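You operate a simulated robot arm through the tools that you are given. There is no shell and no other tool.

Carry out the task below with a simulated robot arm. There is one attempt and no reset: what you move stays moved.

Task
Put one dot of paste on the chip, seat the cooler on it and tighten its two thumb screws.
Fine: the tube goes back in its cup.

It is judged by the outcome, as a careful person would: the job done as asked, and still so three seconds after it is handed in. It fails if anything else is knocked over, pushed out of place, dropped, spilled or broken.

Robot
A 7-joint arm with a fingered hand, fixed in place. Base frame: the origin is on the floor under the middle of its stand, x ahead of it, y to its left, z up; the work surface is at about z = 0.845. Lengths are in m, angles in degrees, forces in N, time in s.
With the tool pointing down near the work surface it reaches from about 0.2 to 0.8 m from the base axis. Its first joint turns from -166.0 to 166.0 degrees. Payload 4.9 kg.
The tool frame sits at the grasp point between the pads (the TCP): z along the fingers, y along the line on which they close. The tips reach 0.032 m beyond it. The gripper opens to 0.192 m; its body begins 0.089 m behind the TCP. The gripper is a hand of 3 fingers: y runs from the thumb to the fingers, the wrist lies at [0, 0, -0.267] in the tool frame.
Orientation is that of the tool frame in the base frame, as a unit quaternion [x, y, z, w]. With the fingers straight down and closing along the base's y, the tool's x points along the base's -x, its y along +y and its z along -z.

Tools
- The arm moves only by the tool step_arm. Its argument "rows" is a list of rows, each a list of 6 numbers: the shift along the tool's x, y, z in mm, then the turn, a rotation vector about the tool's x, y, z in degrees. In form: [[x, y, z, ax, ay, az], ...]. A call has 1 to 20 rows; each row shifts and turns the commanded pose from where the row before left it, along the tool's axes as they then stand. Rows are played at 5 a second. More than 0.05 m and 8.6 degrees between two rows, and nothing of the call is played. Where a pose cannot be reached the arm comes as near as it can. A force on the tool above 40 N (or 10 N above the force at the start of the call, whichever is more), or a blocked arm, ends the call early, and 0.2 s more pass. In this call time passes only in rows, and 0.2 s behind the last. The reply holds the time, the measured pose of the TCP, the force on the tool along the base axes, the opening and the grip force, in the units named above and with some noise, with the torque about the TCP (base axes, N m) and any sound that the robot's microphone picked up, and new pictures: "show" is both (left out), scene, wrist or none.
- Cameras (640 x 400 px; columns grow to the right, rows downward): "scene" is fixed at [0.0497, 0.4999, 1.4503]; the picture's right is [-0.42, -0.91, 0.00], its down [-0.59, 0.27, -0.77] and it looks along [0.70, -0.32, -0.64] (base axes); focal length 315 px, centre (320, 200). "wrist" rides on the gripper at [0.08, -0.046, -0.113] in the tool frame; the picture's right is [0.50, 0.87, 0.00], its down [-0.67, 0.39, -0.63] and it looks along [-0.55, 0.32, 0.78] (tool axes); focal length 226 px, centre (320, 200). There is no depth. A picture from a camera that has moved, and an enlarged one, comes with that camera's place and axes in the base frame and with its lens.
- curl_fingers(finger1, finger2, thumb_bend): sets how far each is bent, from 0 (flat) to 1 (curled in); at 0.3 the hand is open as for a grip, at 0.7 the pads meet at the TCP. One left out holds its place. A second passes; each finger stops where it meets its share of the squeeze, and holds until it gets a number again. It is the only way to open and close the hand. It gives what a move gives, with no picture; readings hold the bend of each and the force on the fingers (four entries, about 0 where the hand has none), thumb and palm.
- zoom(camera, box): a new picture of the part [left, top, right, bottom] of that camera's present view, enlarged. The clock stands still meanwhile.
- sign_off(): hands the job in; it is judged then, once.

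Places have to be worked out from the pictures, the camera data and where the tool is seen. Open the gripper and draw the arm clear of the work before you hand the job in, unless the task says otherwise.

The tools are called after ">>>" as name(argument=value, ...) on one line, values as JSON. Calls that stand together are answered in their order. step_arm: Moves the arm, as the interface text tells. Its arguments: {"type":"object","properties":{"rows":{"type":"array"},"show":{"type":"string","enum":["both","scene","wrist","none"]}},"required":["rows"]} The other tools are called the same way: curl_fingers (finger1, finger2, thumb_bend) moves the fingers one by one; zoom (camera, box) takes an enlarged picture of a part of a camera's view; sign_off () hands the job in.

At the start:

```text
clock: 0.0
tool_pos: [0.4748, -0.0592, 1.1986]
tool_rot: [-0.001, 1.0, 0.0, 0.0]
contact_force: [-0.1, -0.3, -0.2]
torque: [-0.01, -0.02, 0.01]
grip_width: 0.1918
gripper_force: 0.1
shape: jaw
bend: [0.3, 0.3, 0.3]
finger forces: [0.1, 0.1, 0.0, 0.0, 0.1, 0.0]
```

scene: 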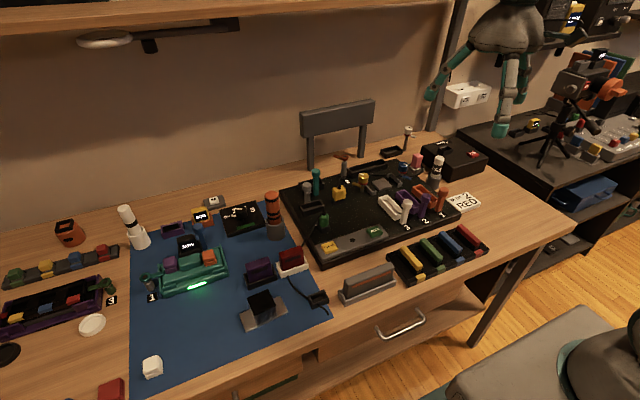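
wrist: 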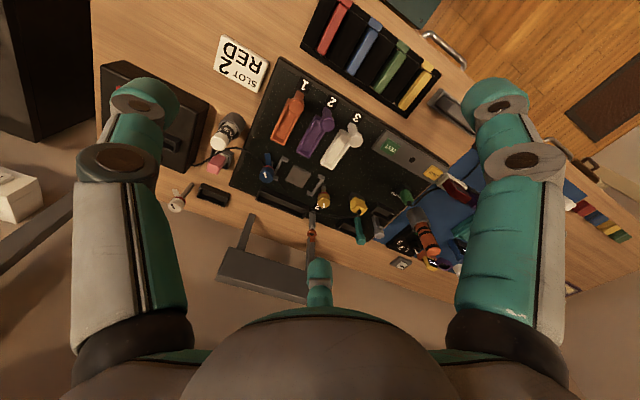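

The scene shows a cluttered bench with a board, blue mat and several tubes; I need to look closer at the parts before deciding what is chip, cooler and paste. I zoom into several areas.

>>> zoom(camera="scene", box=[270, 130, 490, 270])

>>> zoom(camera="scene", box=[110, 180, 340, 330])

>>> zoom(camera="scene", box=[0, 200, 180, 400])

>>> zoom(camera="wrist", box=[190, 40, 490, 300])

```text
2.86 times, centred on (380, 200) of scene
camera zoom: at [0.0497, 0.4999, 1.4503], right [-0.42, -0.91, 0.0], down [-0.59, 0.27, -0.77], along [0.7, -0.32, -0.64], focal length 899 px, centre (149, 200)
```

zoom: 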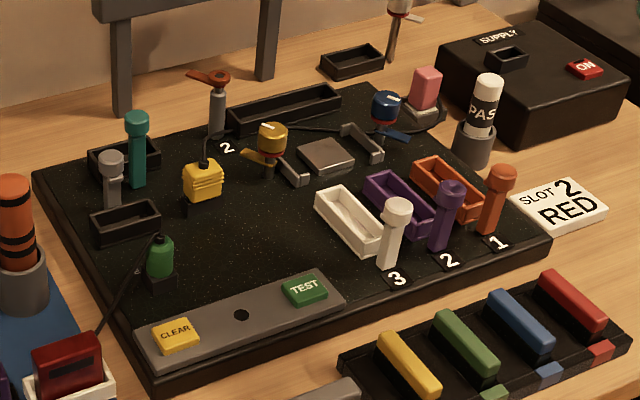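

```text
2.67 times, centred on (225, 255) of scene
camera zoom: at [0.0497, 0.4999, 1.4503], right [-0.42, -0.91, 0.0], down [-0.59, 0.27, -0.77], along [0.7, -0.32, -0.64], focal length 840 px, centre (573, 53)
```

zoom: 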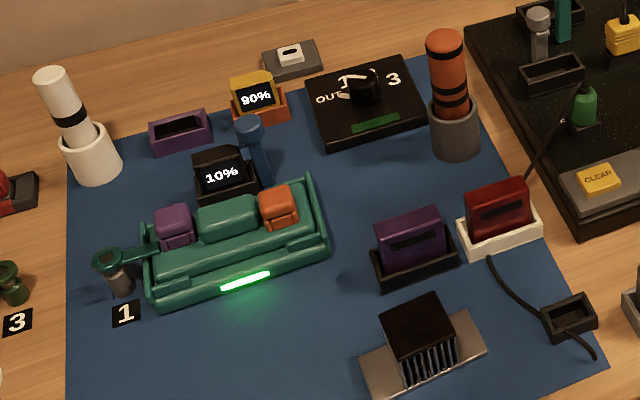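

```text
2.00 times, centred on (90, 300) of scene
camera zoom: at [0.0497, 0.4999, 1.4503], right [-0.42, -0.91, 0.0], down [-0.59, 0.27, -0.77], along [0.7, -0.32, -0.64], focal length 630 px, centre (780, 0)
```

zoom: 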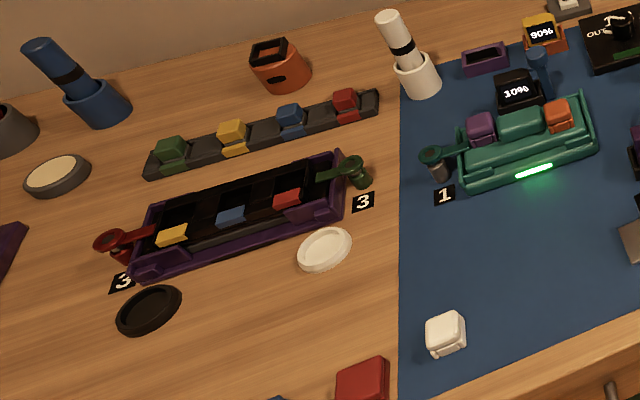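

```text
1.54 times, centred on (340, 170) of wrist
camera zoom: at [0.3962, -0.1053, 1.3097], right [-0.5, 0.87, 0.0], down [0.67, 0.39, 0.63], along [0.55, 0.32, -0.78], focal length 348 px, centre (289, 246)
```

zoom: 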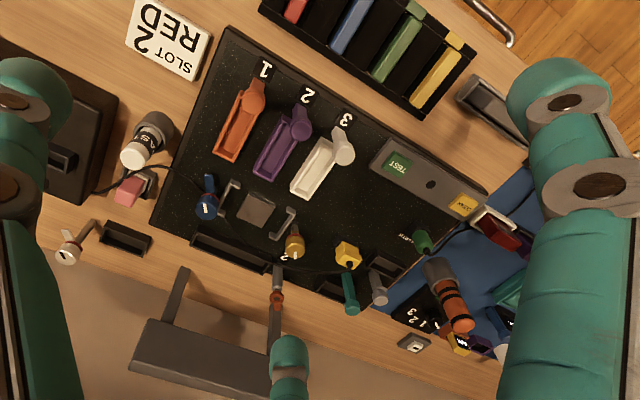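

The chip looks like the grey square between two brackets on the black board (approx (0.68, 0, 0.86)), with yellow and blue thumb screws beside it; the cooler is the black finned block on the blue mat, and the "PASTE" tube stands in a grey cup. I lower the hand a bit above the board for a closer look, staying well above everything.

>>> step_arm(rows=[[-5, 0, 40, 0, 0, 0], [-5, 0, 40, 0, 0, 0], [-5, 0, 30, 0, 0, 0], [-5, 0, 20, 0, 0, 0], [0, 0, 0, 0, 0, 0]])

```text
clock: 1.2
tool_pos: [0.4952, -0.0582, 1.0675]
tool_rot: [0.0, 1.0, 0.0, -0.001]
contact_force: [-0.4, -0.2, -0.4]
torque: [0.02, 0.02, 0.01]
grip_width: 0.192
gripper_force: 0.1
shape: jaw
bend: [0.3, 0.3, 0.3]
finger forces: [0.0, 0.1, 0.1, 0.0, 0.0, 0.0]
camera wrist: at [0.4165, -0.1046, 1.1797], right [-0.5, 0.87, 0.0], down [0.67, 0.39, 0.63], along [0.55, 0.32, -0.78], focal length 226 px, centre (320, 200)
```

scene: 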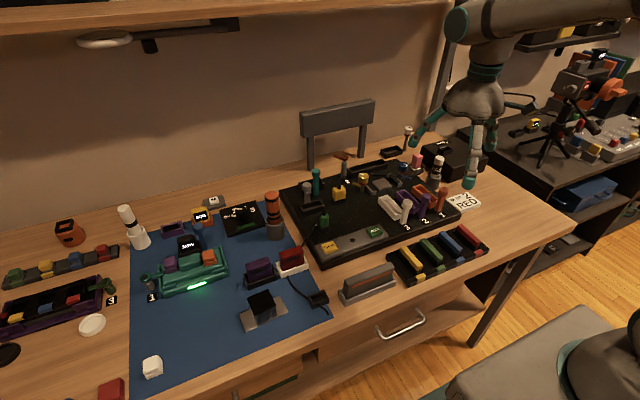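
wrist: 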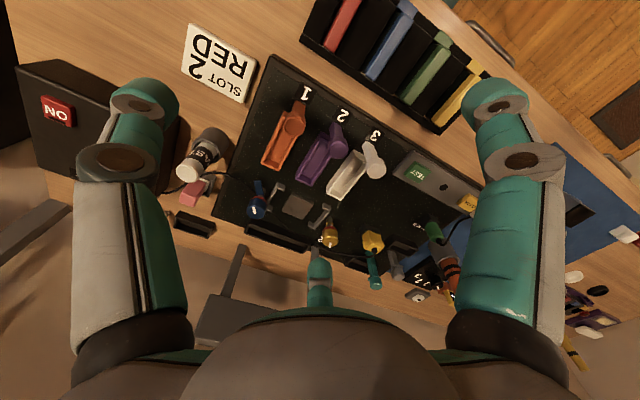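

The view is nearer; I zoom in on the chip area, the paste tube and the screws.

>>> zoom(camera="wrist", box=[230, 150, 390, 260])

>>> zoom(camera="wrist", box=[160, 110, 280, 240])

>>> zoom(camera="scene", box=[330, 130, 450, 210])

>>> zoom(camera="scene", box=[230, 270, 330, 340])

```text
3.64 times, centred on (310, 205) of wrist
camera zoom: at [0.4165, -0.1046, 1.1797], right [-0.5, 0.87, 0.0], down [0.67, 0.39, 0.63], along [0.55, 0.32, -0.78], focal length 822 px, centre (356, 182)
```

zoom: 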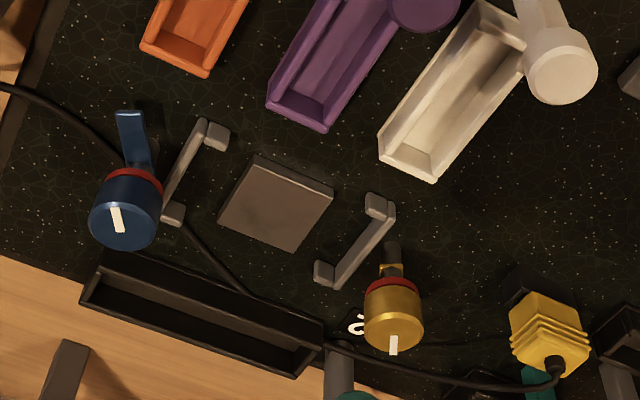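

```text
3.08 times, centred on (220, 175) of wrist
camera zoom: at [0.4165, -0.1046, 1.1797], right [-0.5, 0.87, 0.0], down [0.67, 0.39, 0.63], along [0.55, 0.32, -0.78], focal length 696 px, centre (628, 277)
```

zoom: 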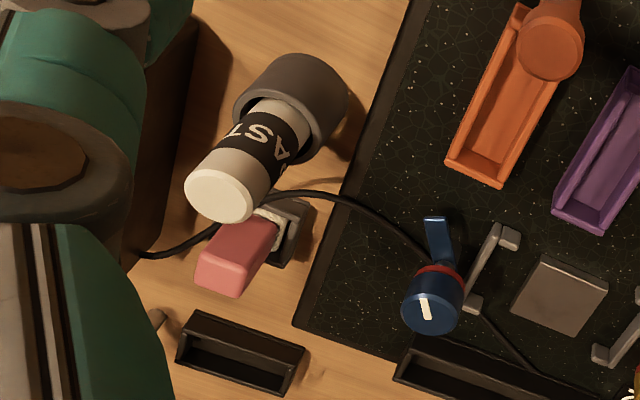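

```text
5.00 times, centred on (390, 170) of scene
camera zoom: at [0.0497, 0.4999, 1.4503], right [-0.42, -0.91, 0.0], down [-0.59, 0.27, -0.77], along [0.7, -0.32, -0.64], focal length 1574 px, centre (-30, 350)
```

zoom: 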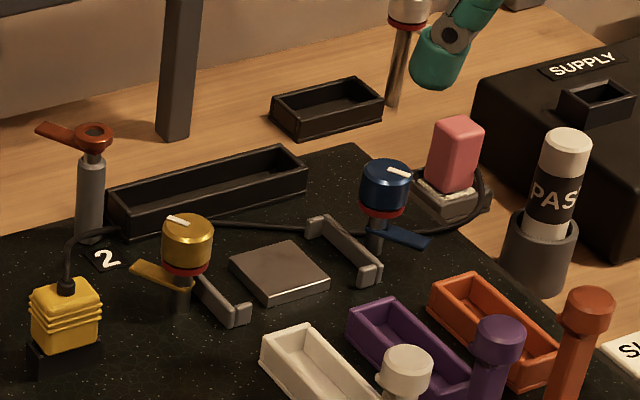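

```text
5.71 times, centred on (280, 305) of scene
camera zoom: at [0.0497, 0.4999, 1.4503], right [-0.42, -0.91, 0.0], down [-0.59, 0.27, -0.77], along [0.7, -0.32, -0.64], focal length 1799 px, centre (549, -400)
```

zoom: 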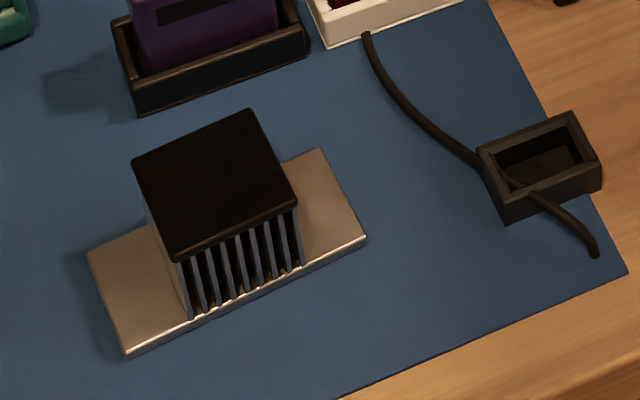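

Chip comes out near (0.680, 0.00, 0.857), about 45 mm square, plate brackets at y≈±0.05; cooler centre near (0.417, 0.461) with its plate long axis along y. I look closer at the hand to understand its finger layout and the tube.

>>> zoom(camera="scene", box=[400, 60, 560, 200])

>>> curl_fingers(finger1=0.5)

```text
2.86 times, centred on (480, 130) of scene
camera zoom: at [0.0497, 0.4999, 1.4503], right [-0.42, -0.91, 0.0], down [-0.59, 0.27, -0.77], along [0.7, -0.32, -0.64], focal length 899 px, centre (-137, 400)
```

zoom: 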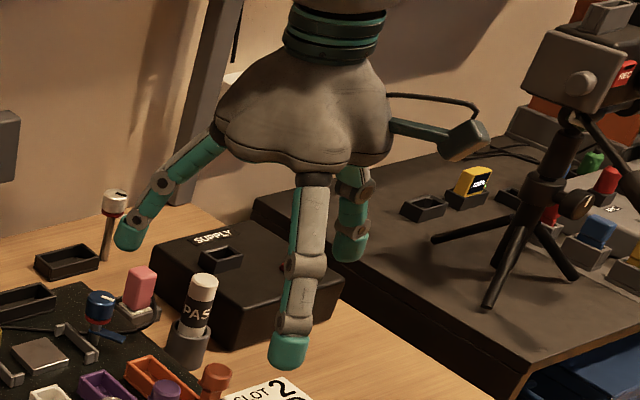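

```text
clock: 2.2
tool_pos: [0.4951, -0.0584, 1.0688]
tool_rot: [0.0, 1.0, 0.0, 0.0]
contact_force: [0.4, 0.6, 0.2]
torque: [0.01, -0.01, -0.01]
grip_width: 0.129
gripper_force: 0.0
shape: fingers
bend: [0.5, 0.3, 0.3]
finger forces: [0.1, 0.0, 0.0, 0.0, 0.1, 0.0]
```

The hand is a radial tripod (thumb toward −y, two fingers at ±x/+y). I check which one is finger 1.

>>> zoom(camera="wrist", box=[0, 0, 640, 400])

>>> zoom(camera="scene", box=[400, 60, 560, 200])

```text
1.00 times, centred on (320, 200) of wrist (not enlarged: the box is as wide or as high as the picture)
camera zoom: at [0.4165, -0.1046, 1.1799], right [-0.5, 0.87, 0.0], down [0.67, 0.39, 0.63], along [0.55, 0.32, -0.78], focal length 226 px, centre (320, 200)
```

zoom: 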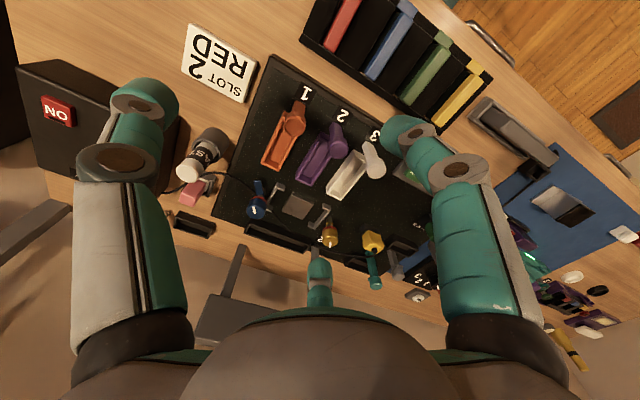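

```text
2.86 times, centred on (480, 130) of scene
camera zoom: at [0.0497, 0.4999, 1.4503], right [-0.42, -0.91, 0.0], down [-0.59, 0.27, -0.77], along [0.7, -0.32, -0.64], focal length 899 px, centre (-137, 400)
```

zoom: 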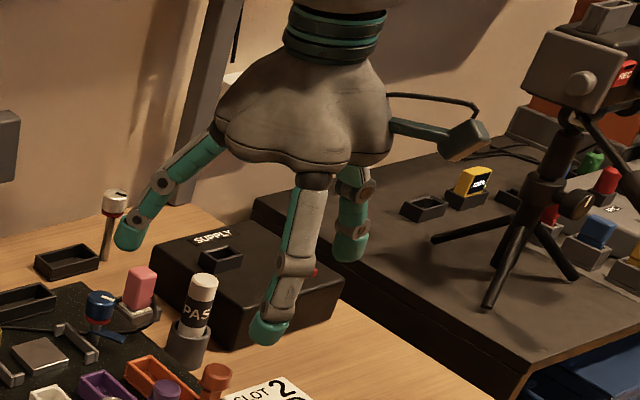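

Finger 1 sits at tool +x (base −x, +y), finger 2 at base +x, thumb at base −y. I test the closing span at a couple of bends in free air.

>>> curl_fingers(finger1=0.5, finger2=0.5, thumb_bend=0.5)

>>> zoom(camera="scene", box=[400, 60, 560, 200])

>>> curl_fingers(finger1=0.6, finger2=0.6, thumb_bend=0.6)

>>> zoom(camera="scene", box=[400, 60, 560, 200])

>>> zoom(camera="wrist", box=[0, 0, 640, 400])

```text
clock: 3.2
tool_pos: [0.4957, -0.0588, 1.0672]
tool_rot: [0.001, 1.0, 0.0, 0.001]
contact_force: [-0.8, -0.9, 0.6]
torque: [-0.03, 0.01, -0.02]
grip_width: 0.0846
gripper_force: 0.0
shape: fingers
bend: [0.5, 0.5, 0.5]
finger forces: [0.0, 0.0, 0.0, 0.0, 0.0, 0.0]
```

```text
2.86 times, centred on (480, 130) of scene
camera zoom: at [0.0497, 0.4999, 1.4503], right [-0.42, -0.91, 0.0], down [-0.59, 0.27, -0.77], along [0.7, -0.32, -0.64], focal length 899 px, centre (-137, 400)
```

zoom: 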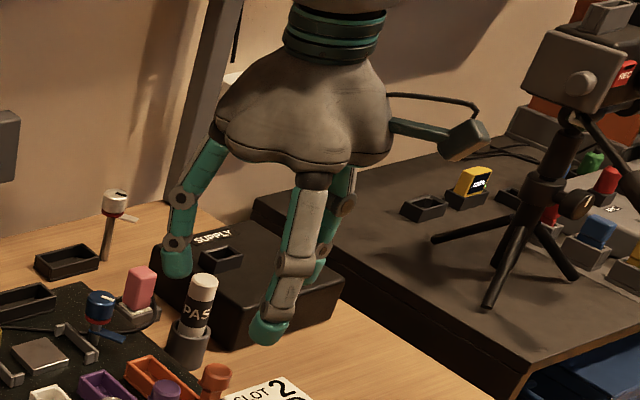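

```text
clock: 4.2
tool_pos: [0.4961, -0.0591, 1.0684]
tool_rot: [0.0, 1.0, 0.0, 0.0]
contact_force: [0.6, -0.4, 0.1]
torque: [-0.04, 0.0, 0.02]
grip_width: 0.0425
gripper_force: 0.2
shape: fingers
bend: [0.6, 0.6, 0.6]
finger forces: [0.0, 0.0, 0.0, 0.0, 0.0, 0.0]
```

```text
2.86 times, centred on (480, 130) of scene
camera zoom: at [0.0497, 0.4999, 1.4503], right [-0.42, -0.91, 0.0], down [-0.59, 0.27, -0.77], along [0.7, -0.32, -0.64], focal length 899 px, centre (-137, 400)
```

zoom: 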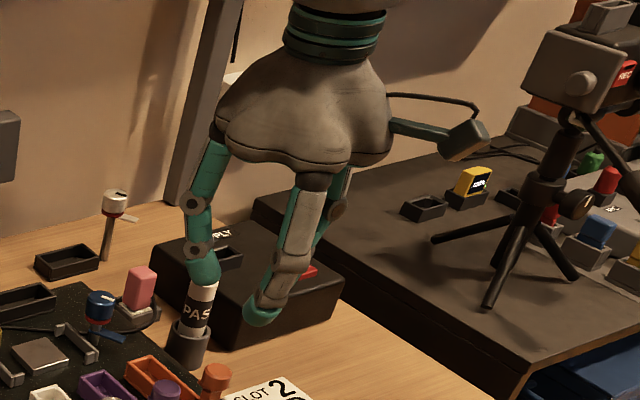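

```text
1.00 times, centred on (320, 200) of wrist (not enlarged: the box is as wide or as high as the picture)
camera zoom: at [0.4165, -0.1046, 1.1799], right [-0.5, 0.87, 0.0], down [0.67, 0.39, 0.63], along [0.55, 0.32, -0.78], focal length 226 px, centre (320, 200)
```

zoom: 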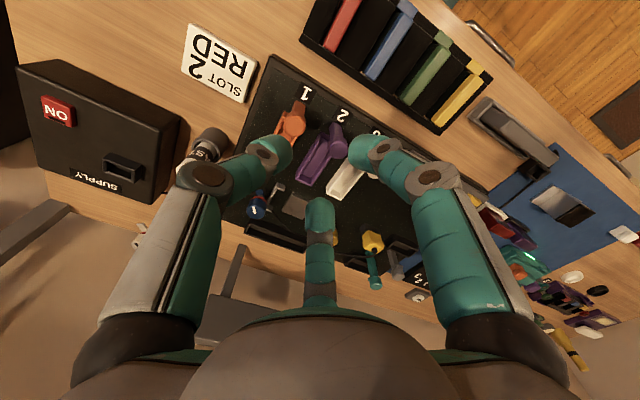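

Opening spans are: bend 0.5→85 mm, 0.6→42 mm. I set 0.5 and move above the paste tube (estimated at about (0.635, −0.168), top ~0.93) with the tips still well above everything.

>>> curl_fingers(finger1=0.5, finger2=0.5, thumb_bend=0.5)

>>> step_arm(rows=[[-35, -27, 5, 0, 0, 0], [-35, -27, 5, 0, 0, 0], [-35, -27, 5, 0, 0, 0], [-34, -28, 5, 0, 0, 0], [0, 0, 0, 0, 0, 0]])

```text
clock: 5.2
tool_pos: [0.4962, -0.0584, 1.0685]
tool_rot: [0.0, 1.0, 0.0, 0.0]
contact_force: [0.1, -0.2, 0.0]
torque: [0.04, 0.0, 0.01]
grip_width: 0.0836
gripper_force: 0.1
shape: fingers
bend: [0.5, 0.5, 0.5]
finger forces: [0.0, 0.0, 0.1, 0.0, 0.0, 0.0]
```

```text
clock: 6.4
tool_pos: [0.635, -0.1697, 1.048]
tool_rot: [0.0, 1.0, 0.0, 0.0]
contact_force: [-0.2, -0.4, 0.4]
torque: [0.04, 0.04, -0.01]
grip_width: 0.0839
gripper_force: 0.1
shape: fingers
bend: [0.5, 0.5, 0.5]
finger forces: [0.0, 0.0, 0.0, 0.0, 0.1, 0.0]
camera wrist: at [0.556, -0.2153, 1.1597], right [-0.5, 0.87, 0.0], down [0.67, 0.39, 0.63], along [0.55, 0.32, -0.78], focal length 226 px, centre (320, 200)
```

scene: 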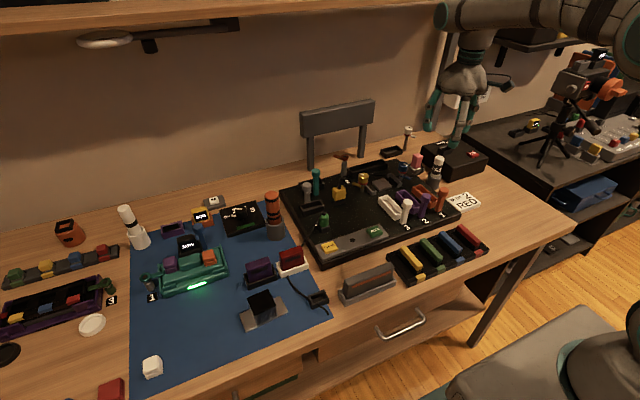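
wrist: 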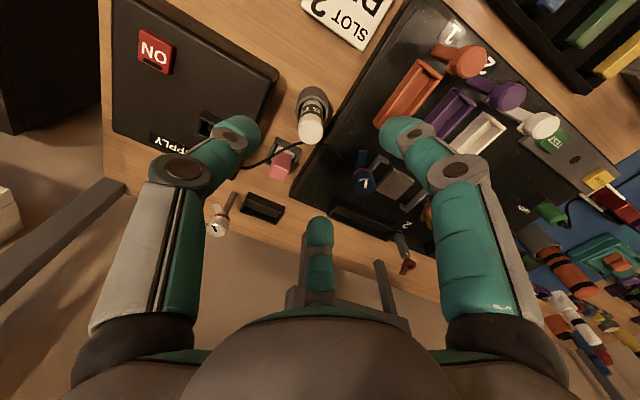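

The tube top shows just up-left of the image centre line. I zoom in to measure it and its surroundings accurately.

>>> zoom(camera="wrist", box=[250, 60, 410, 220])

>>> zoom(camera="scene", box=[390, 80, 510, 210])

```text
2.50 times, centred on (330, 140) of wrist
camera zoom: at [0.556, -0.2153, 1.1597], right [-0.5, 0.87, 0.0], down [0.67, 0.39, 0.63], along [0.55, 0.32, -0.78], focal length 565 px, centre (295, 350)
```

zoom: 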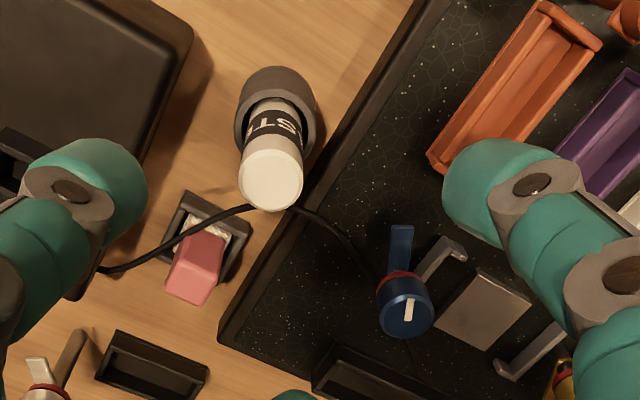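

```text
3.08 times, centred on (450, 145) of scene
camera zoom: at [0.0497, 0.4999, 1.4503], right [-0.42, -0.91, 0.0], down [-0.59, 0.27, -0.77], along [0.7, -0.32, -0.64], focal length 969 px, centre (-80, 369)
```

zoom: 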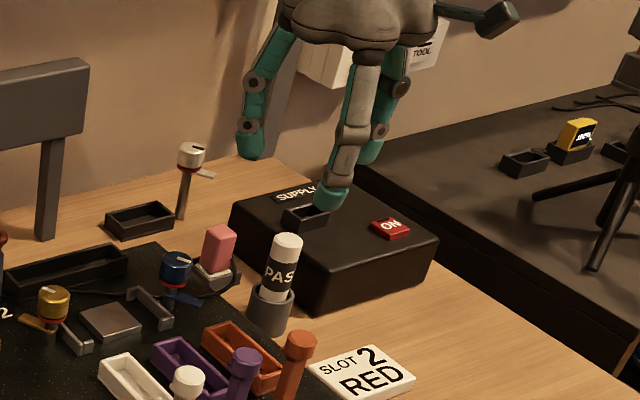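

Combining both wrist views and the scene, the tube top is at about (0.645, −0.176, 0.925), with the supply box ~54 mm on −y and the pink block ~55 mm on +x. I centre over the tube and turn the hand +30° about base z so the thumb goes between box and pink block.

>>> step_arm(rows=[[-10, -6, 0, 0, 0, 0], [0, 0, 0, 0, 0, -7.5], [0, 0, 0, 0, 0, -7.5], [0, 0, 0, 0, 0, -7.5], [0, 0, 0, 0, 0, -7.5], [0, 0, 0, 0, 0, 0]])

>>> curl_fingers(finger1=0.55, finger2=0.55, thumb_bend=0.55)

>>> zoom(camera="wrist", box=[230, 60, 410, 240])

```text
clock: 7.8
tool_pos: [0.645, -0.173, 1.0476]
tool_rot: [-0.258, 0.966, 0.0, 0.0]
contact_force: [-0.8, 1.0, -0.2]
torque: [0.02, 0.02, -0.01]
grip_width: 0.0837
gripper_force: 0.0
shape: fingers
bend: [0.5, 0.5, 0.5]
finger forces: [0.0, 0.0, 0.1, 0.0, 0.1, 0.1]
camera wrist: at [0.5989, -0.2542, 1.1596], right [-0.87, 0.5, 0.0], down [0.39, 0.67, 0.63], along [0.32, 0.55, -0.78], focal length 226 px, centre (320, 200)
```

scene: 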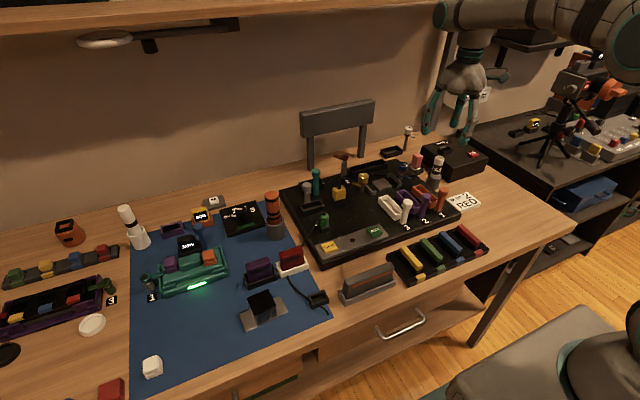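
wrist: 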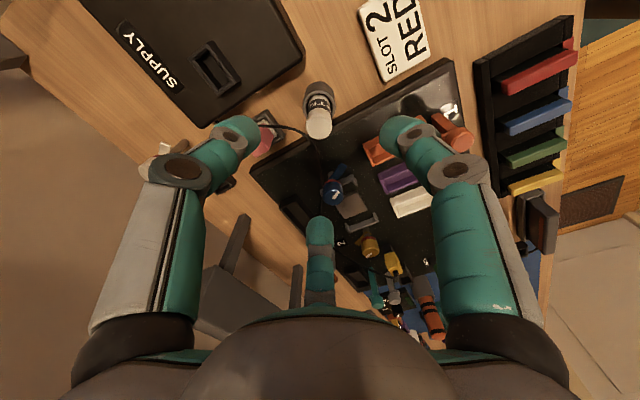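

```text
clock: 8.8
tool_pos: [0.6434, -0.1725, 1.0465]
tool_rot: [-0.259, 0.966, 0.0, 0.0]
contact_force: [0.3, 0.4, -0.2]
torque: [0.0, -0.02, -0.01]
grip_width: 0.0633
gripper_force: 0.0
shape: fingers
bend: [0.55, 0.55, 0.55]
finger forces: [0.0, 0.1, 0.1, 0.0, 0.0, 0.1]
```

```text
2.22 times, centred on (320, 150) of wrist
camera zoom: at [0.5988, -0.2541, 1.1596], right [-0.87, 0.5, 0.0], down [0.39, 0.67, 0.63], along [0.32, 0.55, -0.78], focal length 502 px, centre (320, 311)
```

zoom: 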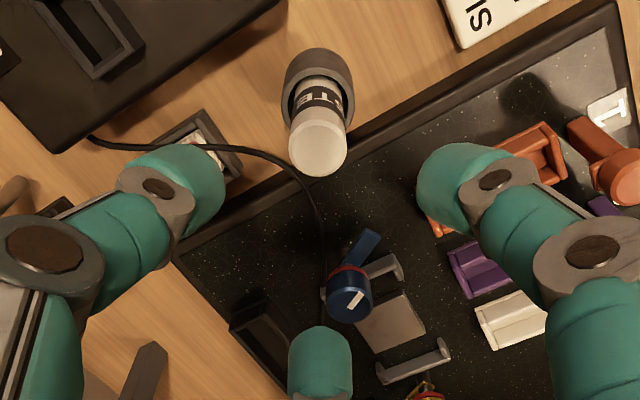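

The tube top is centred under the grasp point within 2–3 mm. I descend most of the way and check.

>>> step_arm(rows=[[0, 0, 20, 0, 0, 0], [0, 0, 20, 0, 0, 0], [0, 0, 20, 0, 0, 0], [0, 0, 15, 0, 0, 0], [0, 0, 10, 0, 0, 0], [0, 0, 0, 0, 0, 0]])

>>> zoom(camera="wrist", box=[230, 90, 410, 270])

>>> zoom(camera="scene", box=[390, 90, 510, 210])

```text
clock: 10.2
tool_pos: [0.6447, -0.1736, 0.961]
tool_rot: [-0.259, 0.966, 0.0, 0.0]
contact_force: [0.3, 1.4, 0.3]
torque: [0.01, -0.01, 0.01]
grip_width: 0.0635
gripper_force: 0.0
shape: fingers
bend: [0.55, 0.55, 0.55]
finger forces: [0.0, 0.1, 0.0, 0.0, 0.1, 0.0]
camera wrist: at [0.5989, -0.2547, 1.0745], right [-0.87, 0.5, 0.0], down [0.39, 0.67, 0.63], along [0.32, 0.55, -0.78], focal length 226 px, centre (320, 200)
```

scene: 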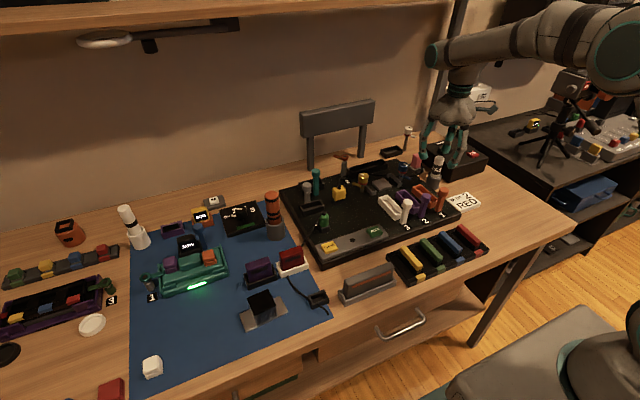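
wrist: 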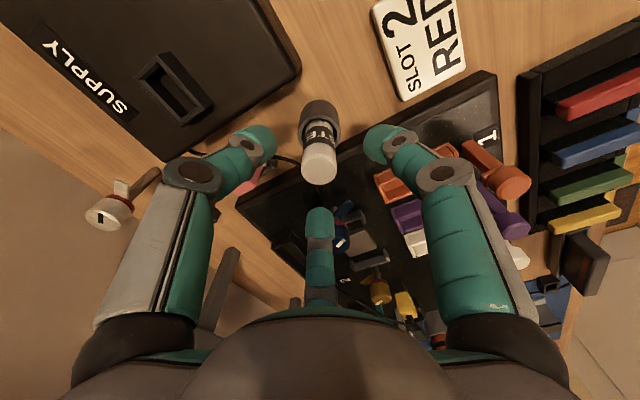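

```text
2.22 times, centred on (320, 180) of wrist
camera zoom: at [0.5989, -0.2547, 1.0745], right [-0.87, 0.5, 0.0], down [0.39, 0.67, 0.63], along [0.32, 0.55, -0.78], focal length 502 px, centre (320, 244)
```

zoom: 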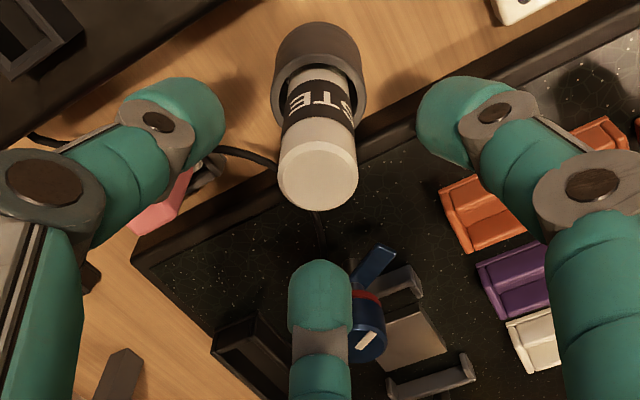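

```text
3.33 times, centred on (450, 150) of scene
camera zoom: at [0.0497, 0.4999, 1.4503], right [-0.42, -0.91, 0.0], down [-0.59, 0.27, -0.77], along [0.7, -0.32, -0.64], focal length 1049 px, centre (-113, 367)
```

zoom: 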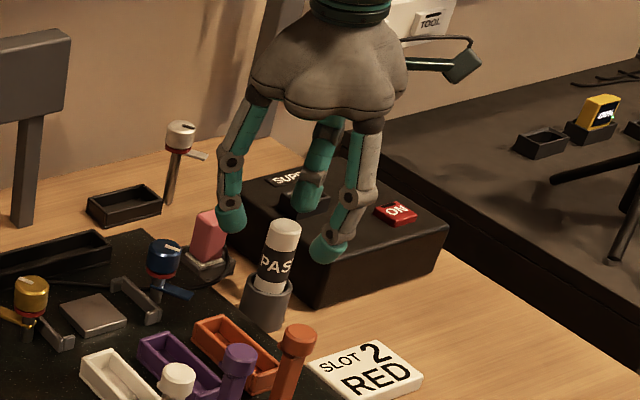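

Tube top is z≈0.922 and well centred. I narrow the fingers slightly (for clearance to the supply box edge) and descend to TCP z≈0.905 so the tips stay above the cup rim (~0.86).

>>> curl_fingers(finger1=0.575, finger2=0.575, thumb_bend=0.575)

>>> step_arm(rows=[[0, 0, 12, 0, 0, 0], [0, 0, 12, 0, 0, 0], [0, 0, 12, 0, 0, 0], [0, 0, 10, 0, 0, 0], [0, 0, 8, 0, 0, 0], [0, 0, 0, 0, 0, 0]])

>>> zoom(camera="wrist", box=[230, 90, 410, 270])

>>> zoom(camera="scene", box=[390, 90, 510, 210])

```text
clock: 11.2
tool_pos: [0.6448, -0.1747, 0.9633]
tool_rot: [-0.26, 0.966, 0.0, 0.0]
contact_force: [-0.1, -0.2, -0.5]
torque: [0.03, 0.02, -0.01]
grip_width: 0.0551
gripper_force: 0.1
shape: fingers
bend: [0.57, 0.57, 0.57]
finger forces: [0.0, 0.0, 0.1, 0.1, 0.0, 0.1]
```

```text
clock: 12.6
tool_pos: [0.6446, -0.1731, 0.9085]
tool_rot: [-0.258, 0.966, -0.001, 0.0]
contact_force: [0.4, -0.2, 0.2]
torque: [-0.01, 0.0, 0.02]
grip_width: 0.0551
gripper_force: 0.0
shape: fingers
bend: [0.57, 0.57, 0.57]
finger forces: [0.0, 0.0, 0.1, 0.1, 0.0, 0.1]
camera wrist: at [0.5988, -0.2545, 1.0202], right [-0.87, 0.5, 0.0], down [0.39, 0.67, 0.63], along [0.32, 0.55, -0.78], focal length 226 px, centre (320, 200)
```

scene: 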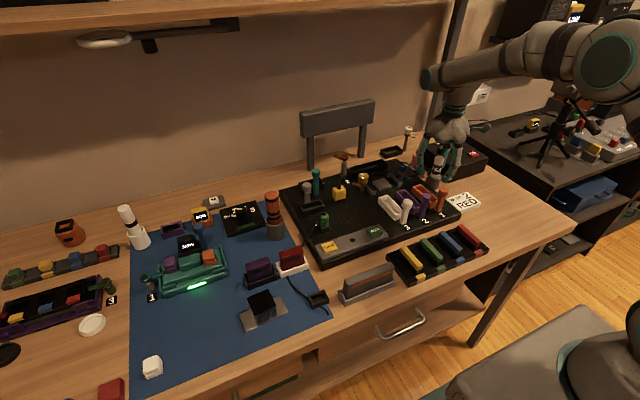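
wrist: 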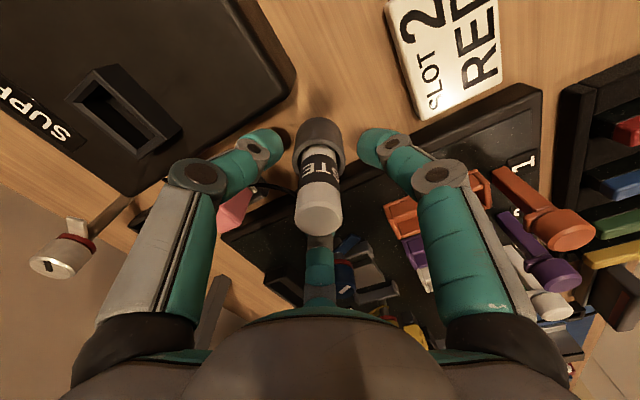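

```text
2.22 times, centred on (320, 180) of wrist
camera zoom: at [0.5988, -0.2545, 1.0202], right [-0.87, 0.5, 0.0], down [0.39, 0.67, 0.63], along [0.32, 0.55, -0.78], focal length 502 px, centre (320, 244)
```

zoom: 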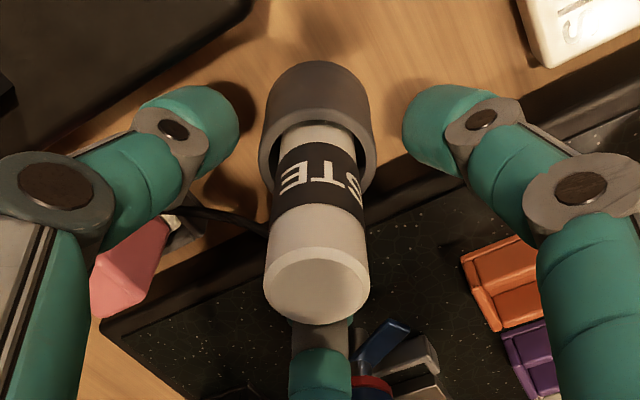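

```text
3.33 times, centred on (450, 150) of scene
camera zoom: at [0.0497, 0.4999, 1.4503], right [-0.42, -0.91, 0.0], down [-0.59, 0.27, -0.77], along [0.7, -0.32, -0.64], focal length 1049 px, centre (-113, 367)
```

zoom: 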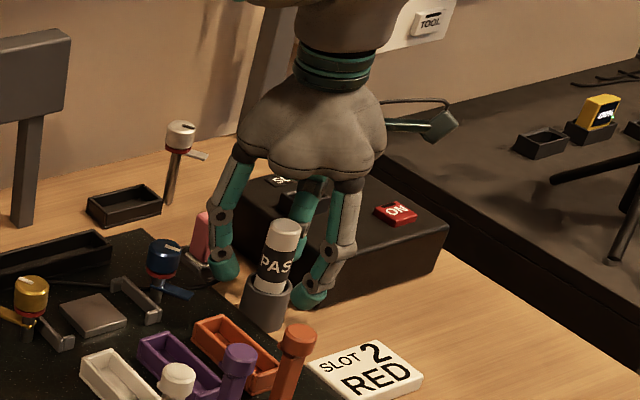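

The tube is centred between the fingers; the tips look close to the cup rim, so I raise 8 mm and then close in small steps watching forces.

>>> step_arm(rows=[[0, 0, -8, 0, 0, 0], [0, 0, 0, 0, 0, 0]], show="none")

>>> curl_fingers(finger1=0.62, finger2=0.62, thumb_bend=0.62)

```text
clock: 13.2
tool_pos: [0.6444, -0.1733, 0.9167]
tool_rot: [-0.259, 0.966, -0.001, 0.0]
contact_force: [-0.6, 0.7, -1.1]
torque: [-0.01, 0.0, -0.02]
grip_width: 0.0549
gripper_force: 0.1
shape: fingers
bend: [0.57, 0.57, 0.57]
finger forces: [0.1, 0.1, 0.0, 0.0, 0.1, 0.1]
```

```text
clock: 14.2
tool_pos: [0.6443, -0.1746, 0.9169]
tool_rot: [-0.259, 0.966, 0.0, 0.0]
contact_force: [0.0, 0.1, -0.2]
torque: [-0.01, 0.03, -0.03]
grip_width: 0.0343
gripper_force: 0.1
shape: fingers
bend: [0.62, 0.62, 0.62]
finger forces: [0.1, 0.1, 0.1, 0.1, 0.0, 0.0]
```

No contact yet at 34 mm span. I check the alignment once more in the wrist view, then close slightly more.

>>> zoom(camera="wrist", box=[230, 90, 410, 270])

>>> curl_fingers(finger1=0.64, finger2=0.64, thumb_bend=0.64)

```text
2.22 times, centred on (320, 180) of wrist
camera zoom: at [0.599, -0.2543, 1.0287], right [-0.87, 0.5, 0.0], down [0.39, 0.67, 0.63], along [0.32, 0.55, -0.78], focal length 502 px, centre (320, 244)
```

zoom: 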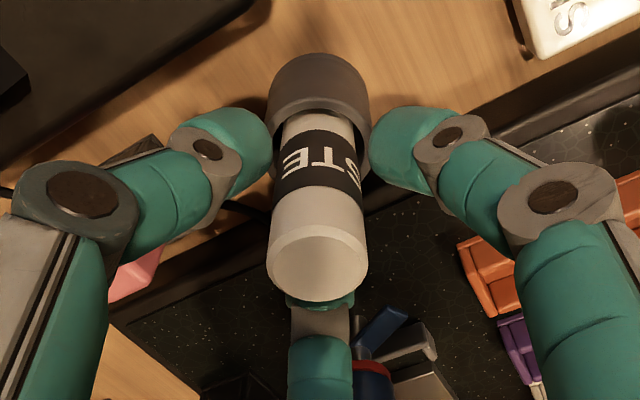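

```text
clock: 15.2
tool_pos: [0.6454, -0.1744, 0.9172]
tool_rot: [-0.259, 0.966, 0.0, 0.001]
contact_force: [-0.1, -0.5, 0.9]
torque: [0.0, -0.03, -0.04]
grip_width: 0.0261
gripper_force: 0.0
shape: fingers
bend: [0.64, 0.64, 0.64]
finger forces: [0.0, 0.0, 0.0, 0.1, 0.1, 0.0]
```

Span 26 mm and still no contact force; I continue in small increments.

>>> curl_fingers(finger1=0.655, finger2=0.655, thumb_bend=0.655)

>>> zoom(camera="wrist", box=[230, 90, 410, 270])

```text
clock: 16.2
tool_pos: [0.6444, -0.1748, 0.9164]
tool_rot: [-0.259, 0.966, -0.001, 0.0]
contact_force: [0.3, -1.4, 0.7]
torque: [-0.04, 0.04, -0.02]
grip_width: 0.0243
gripper_force: 0.4
shape: fingers
bend: [0.64, 0.64, 0.65]
finger forces: [0.7, 0.5, 0.0, 0.0, 0.8, 0.0]
```

```text
2.22 times, centred on (320, 180) of wrist
camera zoom: at [0.599, -0.2543, 1.0286], right [-0.87, 0.5, 0.0], down [0.39, 0.67, 0.63], along [0.32, 0.55, -0.78], focal length 502 px, centre (320, 244)
```

zoom: 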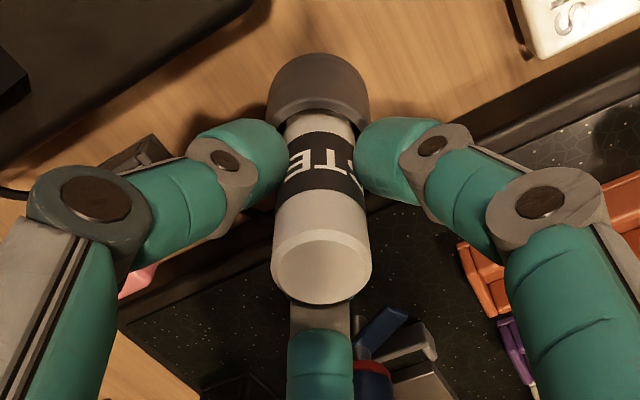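

All three digits touch the tube at ~0.5–0.8 N (span 24 mm). I firm up slightly, then lift gently.

>>> curl_fingers(finger1=0.662, finger2=0.662, thumb_bend=0.662)

```text
clock: 17.2
tool_pos: [0.6447, -0.1746, 0.9164]
tool_rot: [-0.259, 0.966, 0.0, 0.0]
contact_force: [-0.9, -0.1, 0.5]
torque: [0.0, 0.01, -0.02]
grip_width: 0.023
gripper_force: 2.2
shape: fingers
bend: [0.64, 0.65, 0.65]
finger forces: [1.9, 1.6, 0.0, 0.1, 1.9, 0.0]
```

About 1.8 N on each digit now, a light but secure hold. I lift slowly 30 mm and watch.

>>> step_arm(rows=[[0, 0, -5, 0, 0, 0], [0, 0, -8, 0, 0, 0], [0, 0, -8, 0, 0, 0], [0, 0, -9, 0, 0, 0], [0, 0, 0, 0, 0, 0]])

>>> zoom(camera="scene", box=[390, 90, 510, 210])

>>> zoom(camera="wrist", box=[230, 90, 410, 270])

```text
clock: 18.4
tool_pos: [0.6455, -0.1735, 0.9464]
tool_rot: [-0.258, 0.966, 0.0, 0.0]
contact_force: [-0.5, 0.3, -0.1]
torque: [-0.01, -0.02, 0.02]
grip_width: 0.0231
gripper_force: 3.0
shape: fingers
bend: [0.64, 0.65, 0.65]
finger forces: [1.8, 1.4, 0.0, 0.1, 1.8, 0.0]
camera wrist: at [0.599, -0.254, 1.0593], right [-0.87, 0.5, 0.0], down [0.39, 0.67, 0.63], along [0.32, 0.55, -0.78], focal length 226 px, centre (320, 200)
```

scene: 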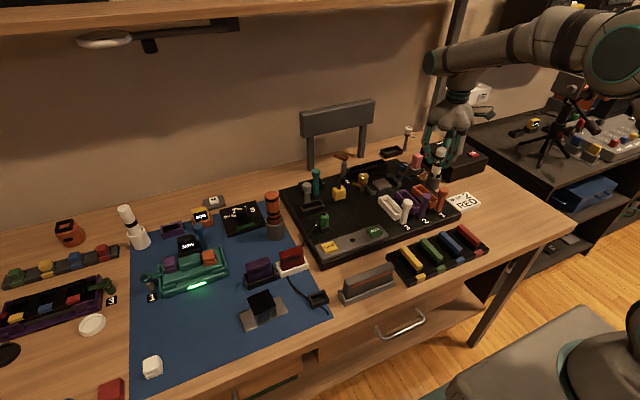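
wrist: 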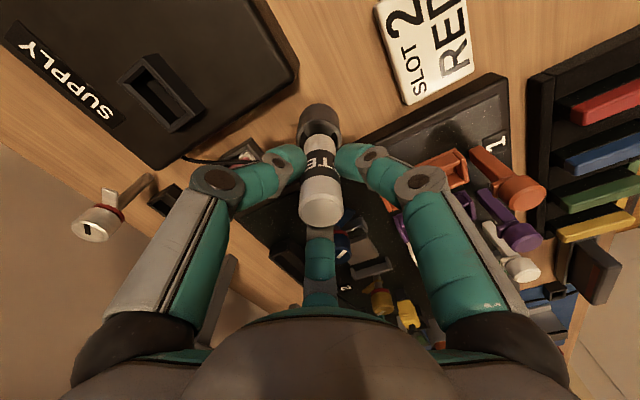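

```text
3.33 times, centred on (450, 150) of scene
camera zoom: at [0.0497, 0.4999, 1.4503], right [-0.42, -0.91, 0.0], down [-0.59, 0.27, -0.77], along [0.7, -0.32, -0.64], focal length 1049 px, centre (-113, 367)
```

zoom: 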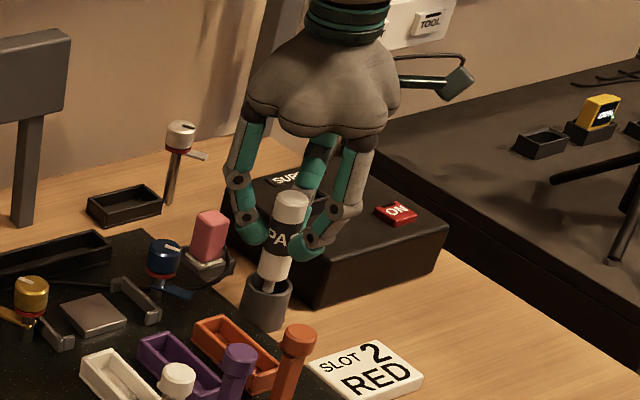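

```text
2.22 times, centred on (320, 180) of wrist
camera zoom: at [0.599, -0.254, 1.0593], right [-0.87, 0.5, 0.0], down [0.39, 0.67, 0.63], along [0.32, 0.55, -0.78], focal length 502 px, centre (320, 244)
```

zoom: 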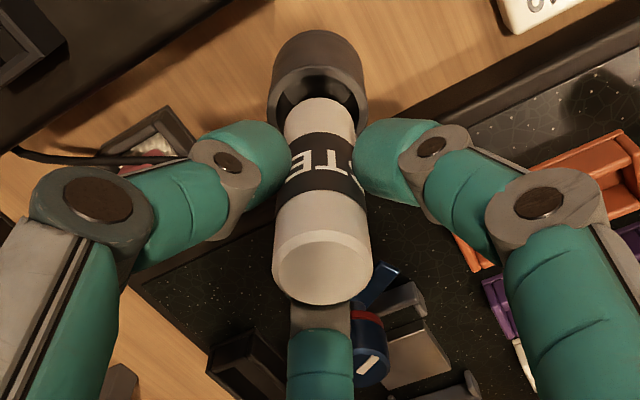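

The tube came out cleanly, nozzle down. I lift it clear of the cup and neighbours (TCP to ~1.03).

>>> step_arm(rows=[[0, 0, -15, 0, 0, 0], [0, 0, -20, 0, 0, 0], [0, 0, -20, 0, 0, 0], [0, 0, -20, 0, 0, 0], [0, 0, -10, 0, 0, 0], [0, 0, 0, 0, 0, 0]])

>>> zoom(camera="scene", box=[380, 70, 500, 190])

```text
clock: 19.8
tool_pos: [0.6443, -0.1742, 1.0317]
tool_rot: [-0.259, 0.966, 0.0, 0.0]
contact_force: [0.1, -0.2, -0.4]
torque: [0.01, 0.01, 0.03]
grip_width: 0.0234
gripper_force: 2.6
shape: fingers
bend: [0.64, 0.65, 0.65]
finger forces: [1.7, 1.4, 0.1, 0.1, 1.9, 0.0]
camera wrist: at [0.5989, -0.2539, 1.1439], right [-0.87, 0.5, 0.0], down [0.39, 0.67, 0.63], along [0.32, 0.55, -0.78], focal length 226 px, centre (320, 200)
```

scene: 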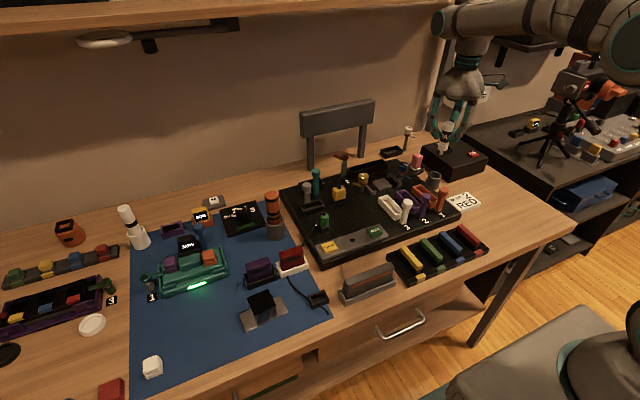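
wrist: 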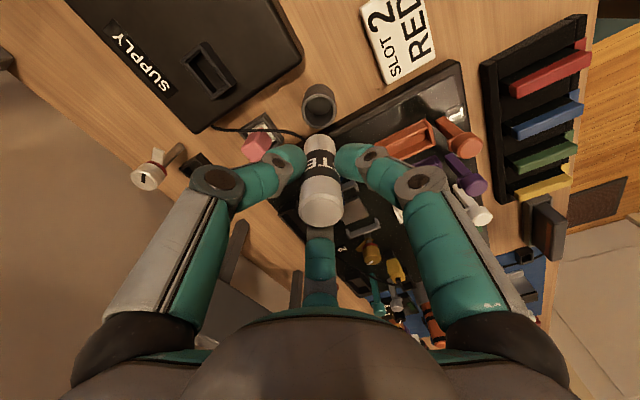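

```text
3.33 times, centred on (440, 130) of scene
camera zoom: at [0.0497, 0.4999, 1.4503], right [-0.42, -0.91, 0.0], down [-0.59, 0.27, -0.77], along [0.7, -0.32, -0.64], focal length 1049 px, centre (-80, 433)
```

zoom: 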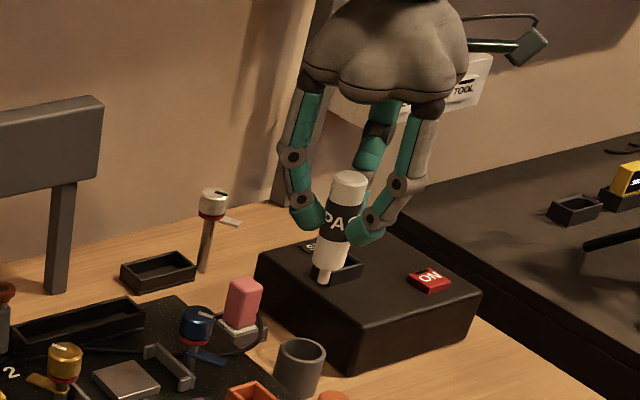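

The cup is empty and the tube hangs straight; its nozzle tip is ~98 mm below the TCP. I carry it at this height over the chip (0.678, −0.002).

>>> step_arm(rows=[[-12, 14, 0, 0, 0, 0], [-22, 25, 0, 0, 0, 0], [-22, 25, 0, 0, 0, 0], [-22, 25, 0, 0, 0, 0], [-22, 25, 0, 0, 0, 0], [-15, 18, 0, 0, 0, 0], [0, 0, 0, 0, 0, 0]])

>>> zoom(camera="scene", box=[320, 90, 440, 210])

>>> zoom(camera="wrist", box=[230, 40, 410, 220])

```text
clock: 21.4
tool_pos: [0.6774, -0.0013, 1.0315]
tool_rot: [-0.259, 0.966, 0.0, 0.0]
contact_force: [-0.8, 0.0, -0.1]
torque: [0.02, 0.02, 0.02]
grip_width: 0.0237
gripper_force: 2.4
shape: fingers
bend: [0.64, 0.65, 0.65]
finger forces: [1.8, 1.5, 0.0, 0.0, 1.8, 0.0]
camera wrist: at [0.6322, -0.0822, 1.1431], right [-0.87, 0.5, 0.0], down [0.39, 0.67, 0.63], along [0.32, 0.55, -0.78], focal length 226 px, centre (320, 200)
```

scene: 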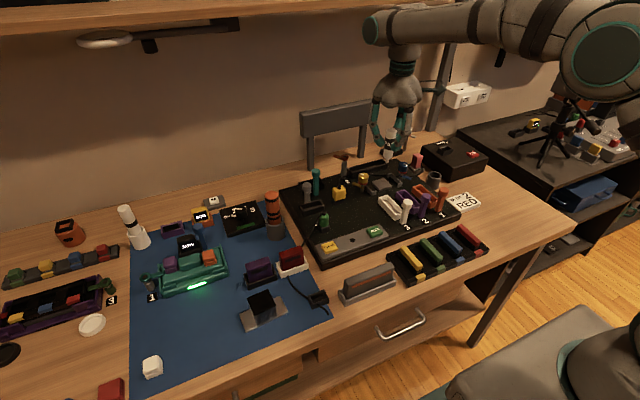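
wrist: 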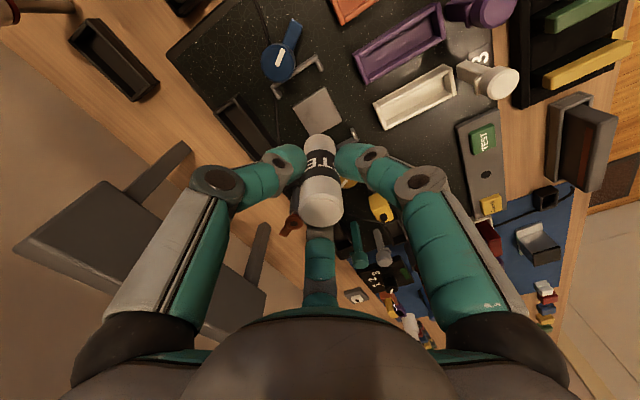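

```text
3.33 times, centred on (380, 150) of scene
camera zoom: at [0.0497, 0.4999, 1.4503], right [-0.42, -0.91, 0.0], down [-0.59, 0.27, -0.77], along [0.7, -0.32, -0.64], focal length 1049 px, centre (120, 367)
```

zoom: 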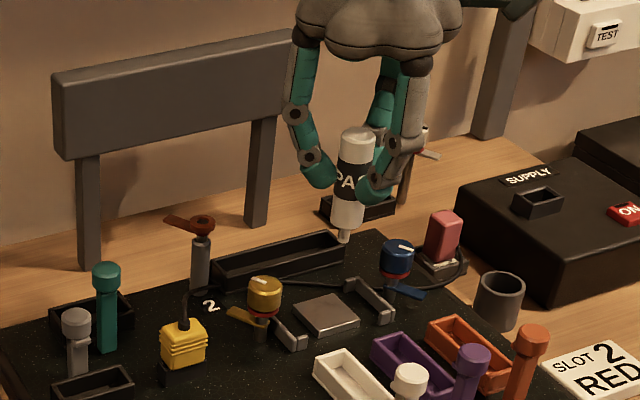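

```text
2.22 times, centred on (320, 130) of wrist
camera zoom: at [0.6322, -0.0822, 1.1431], right [-0.87, 0.5, 0.0], down [0.39, 0.67, 0.63], along [0.32, 0.55, -0.78], focal length 502 px, centre (320, 356)
```

zoom: 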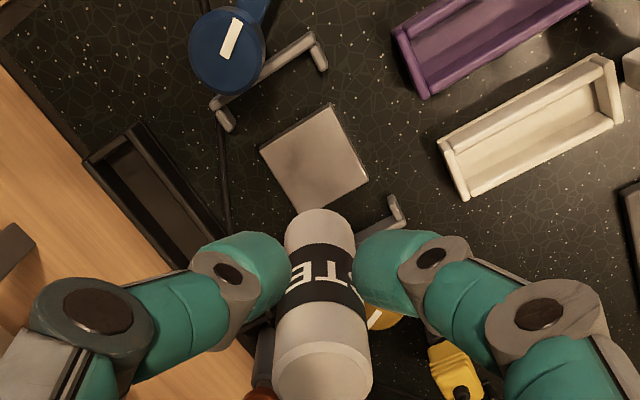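

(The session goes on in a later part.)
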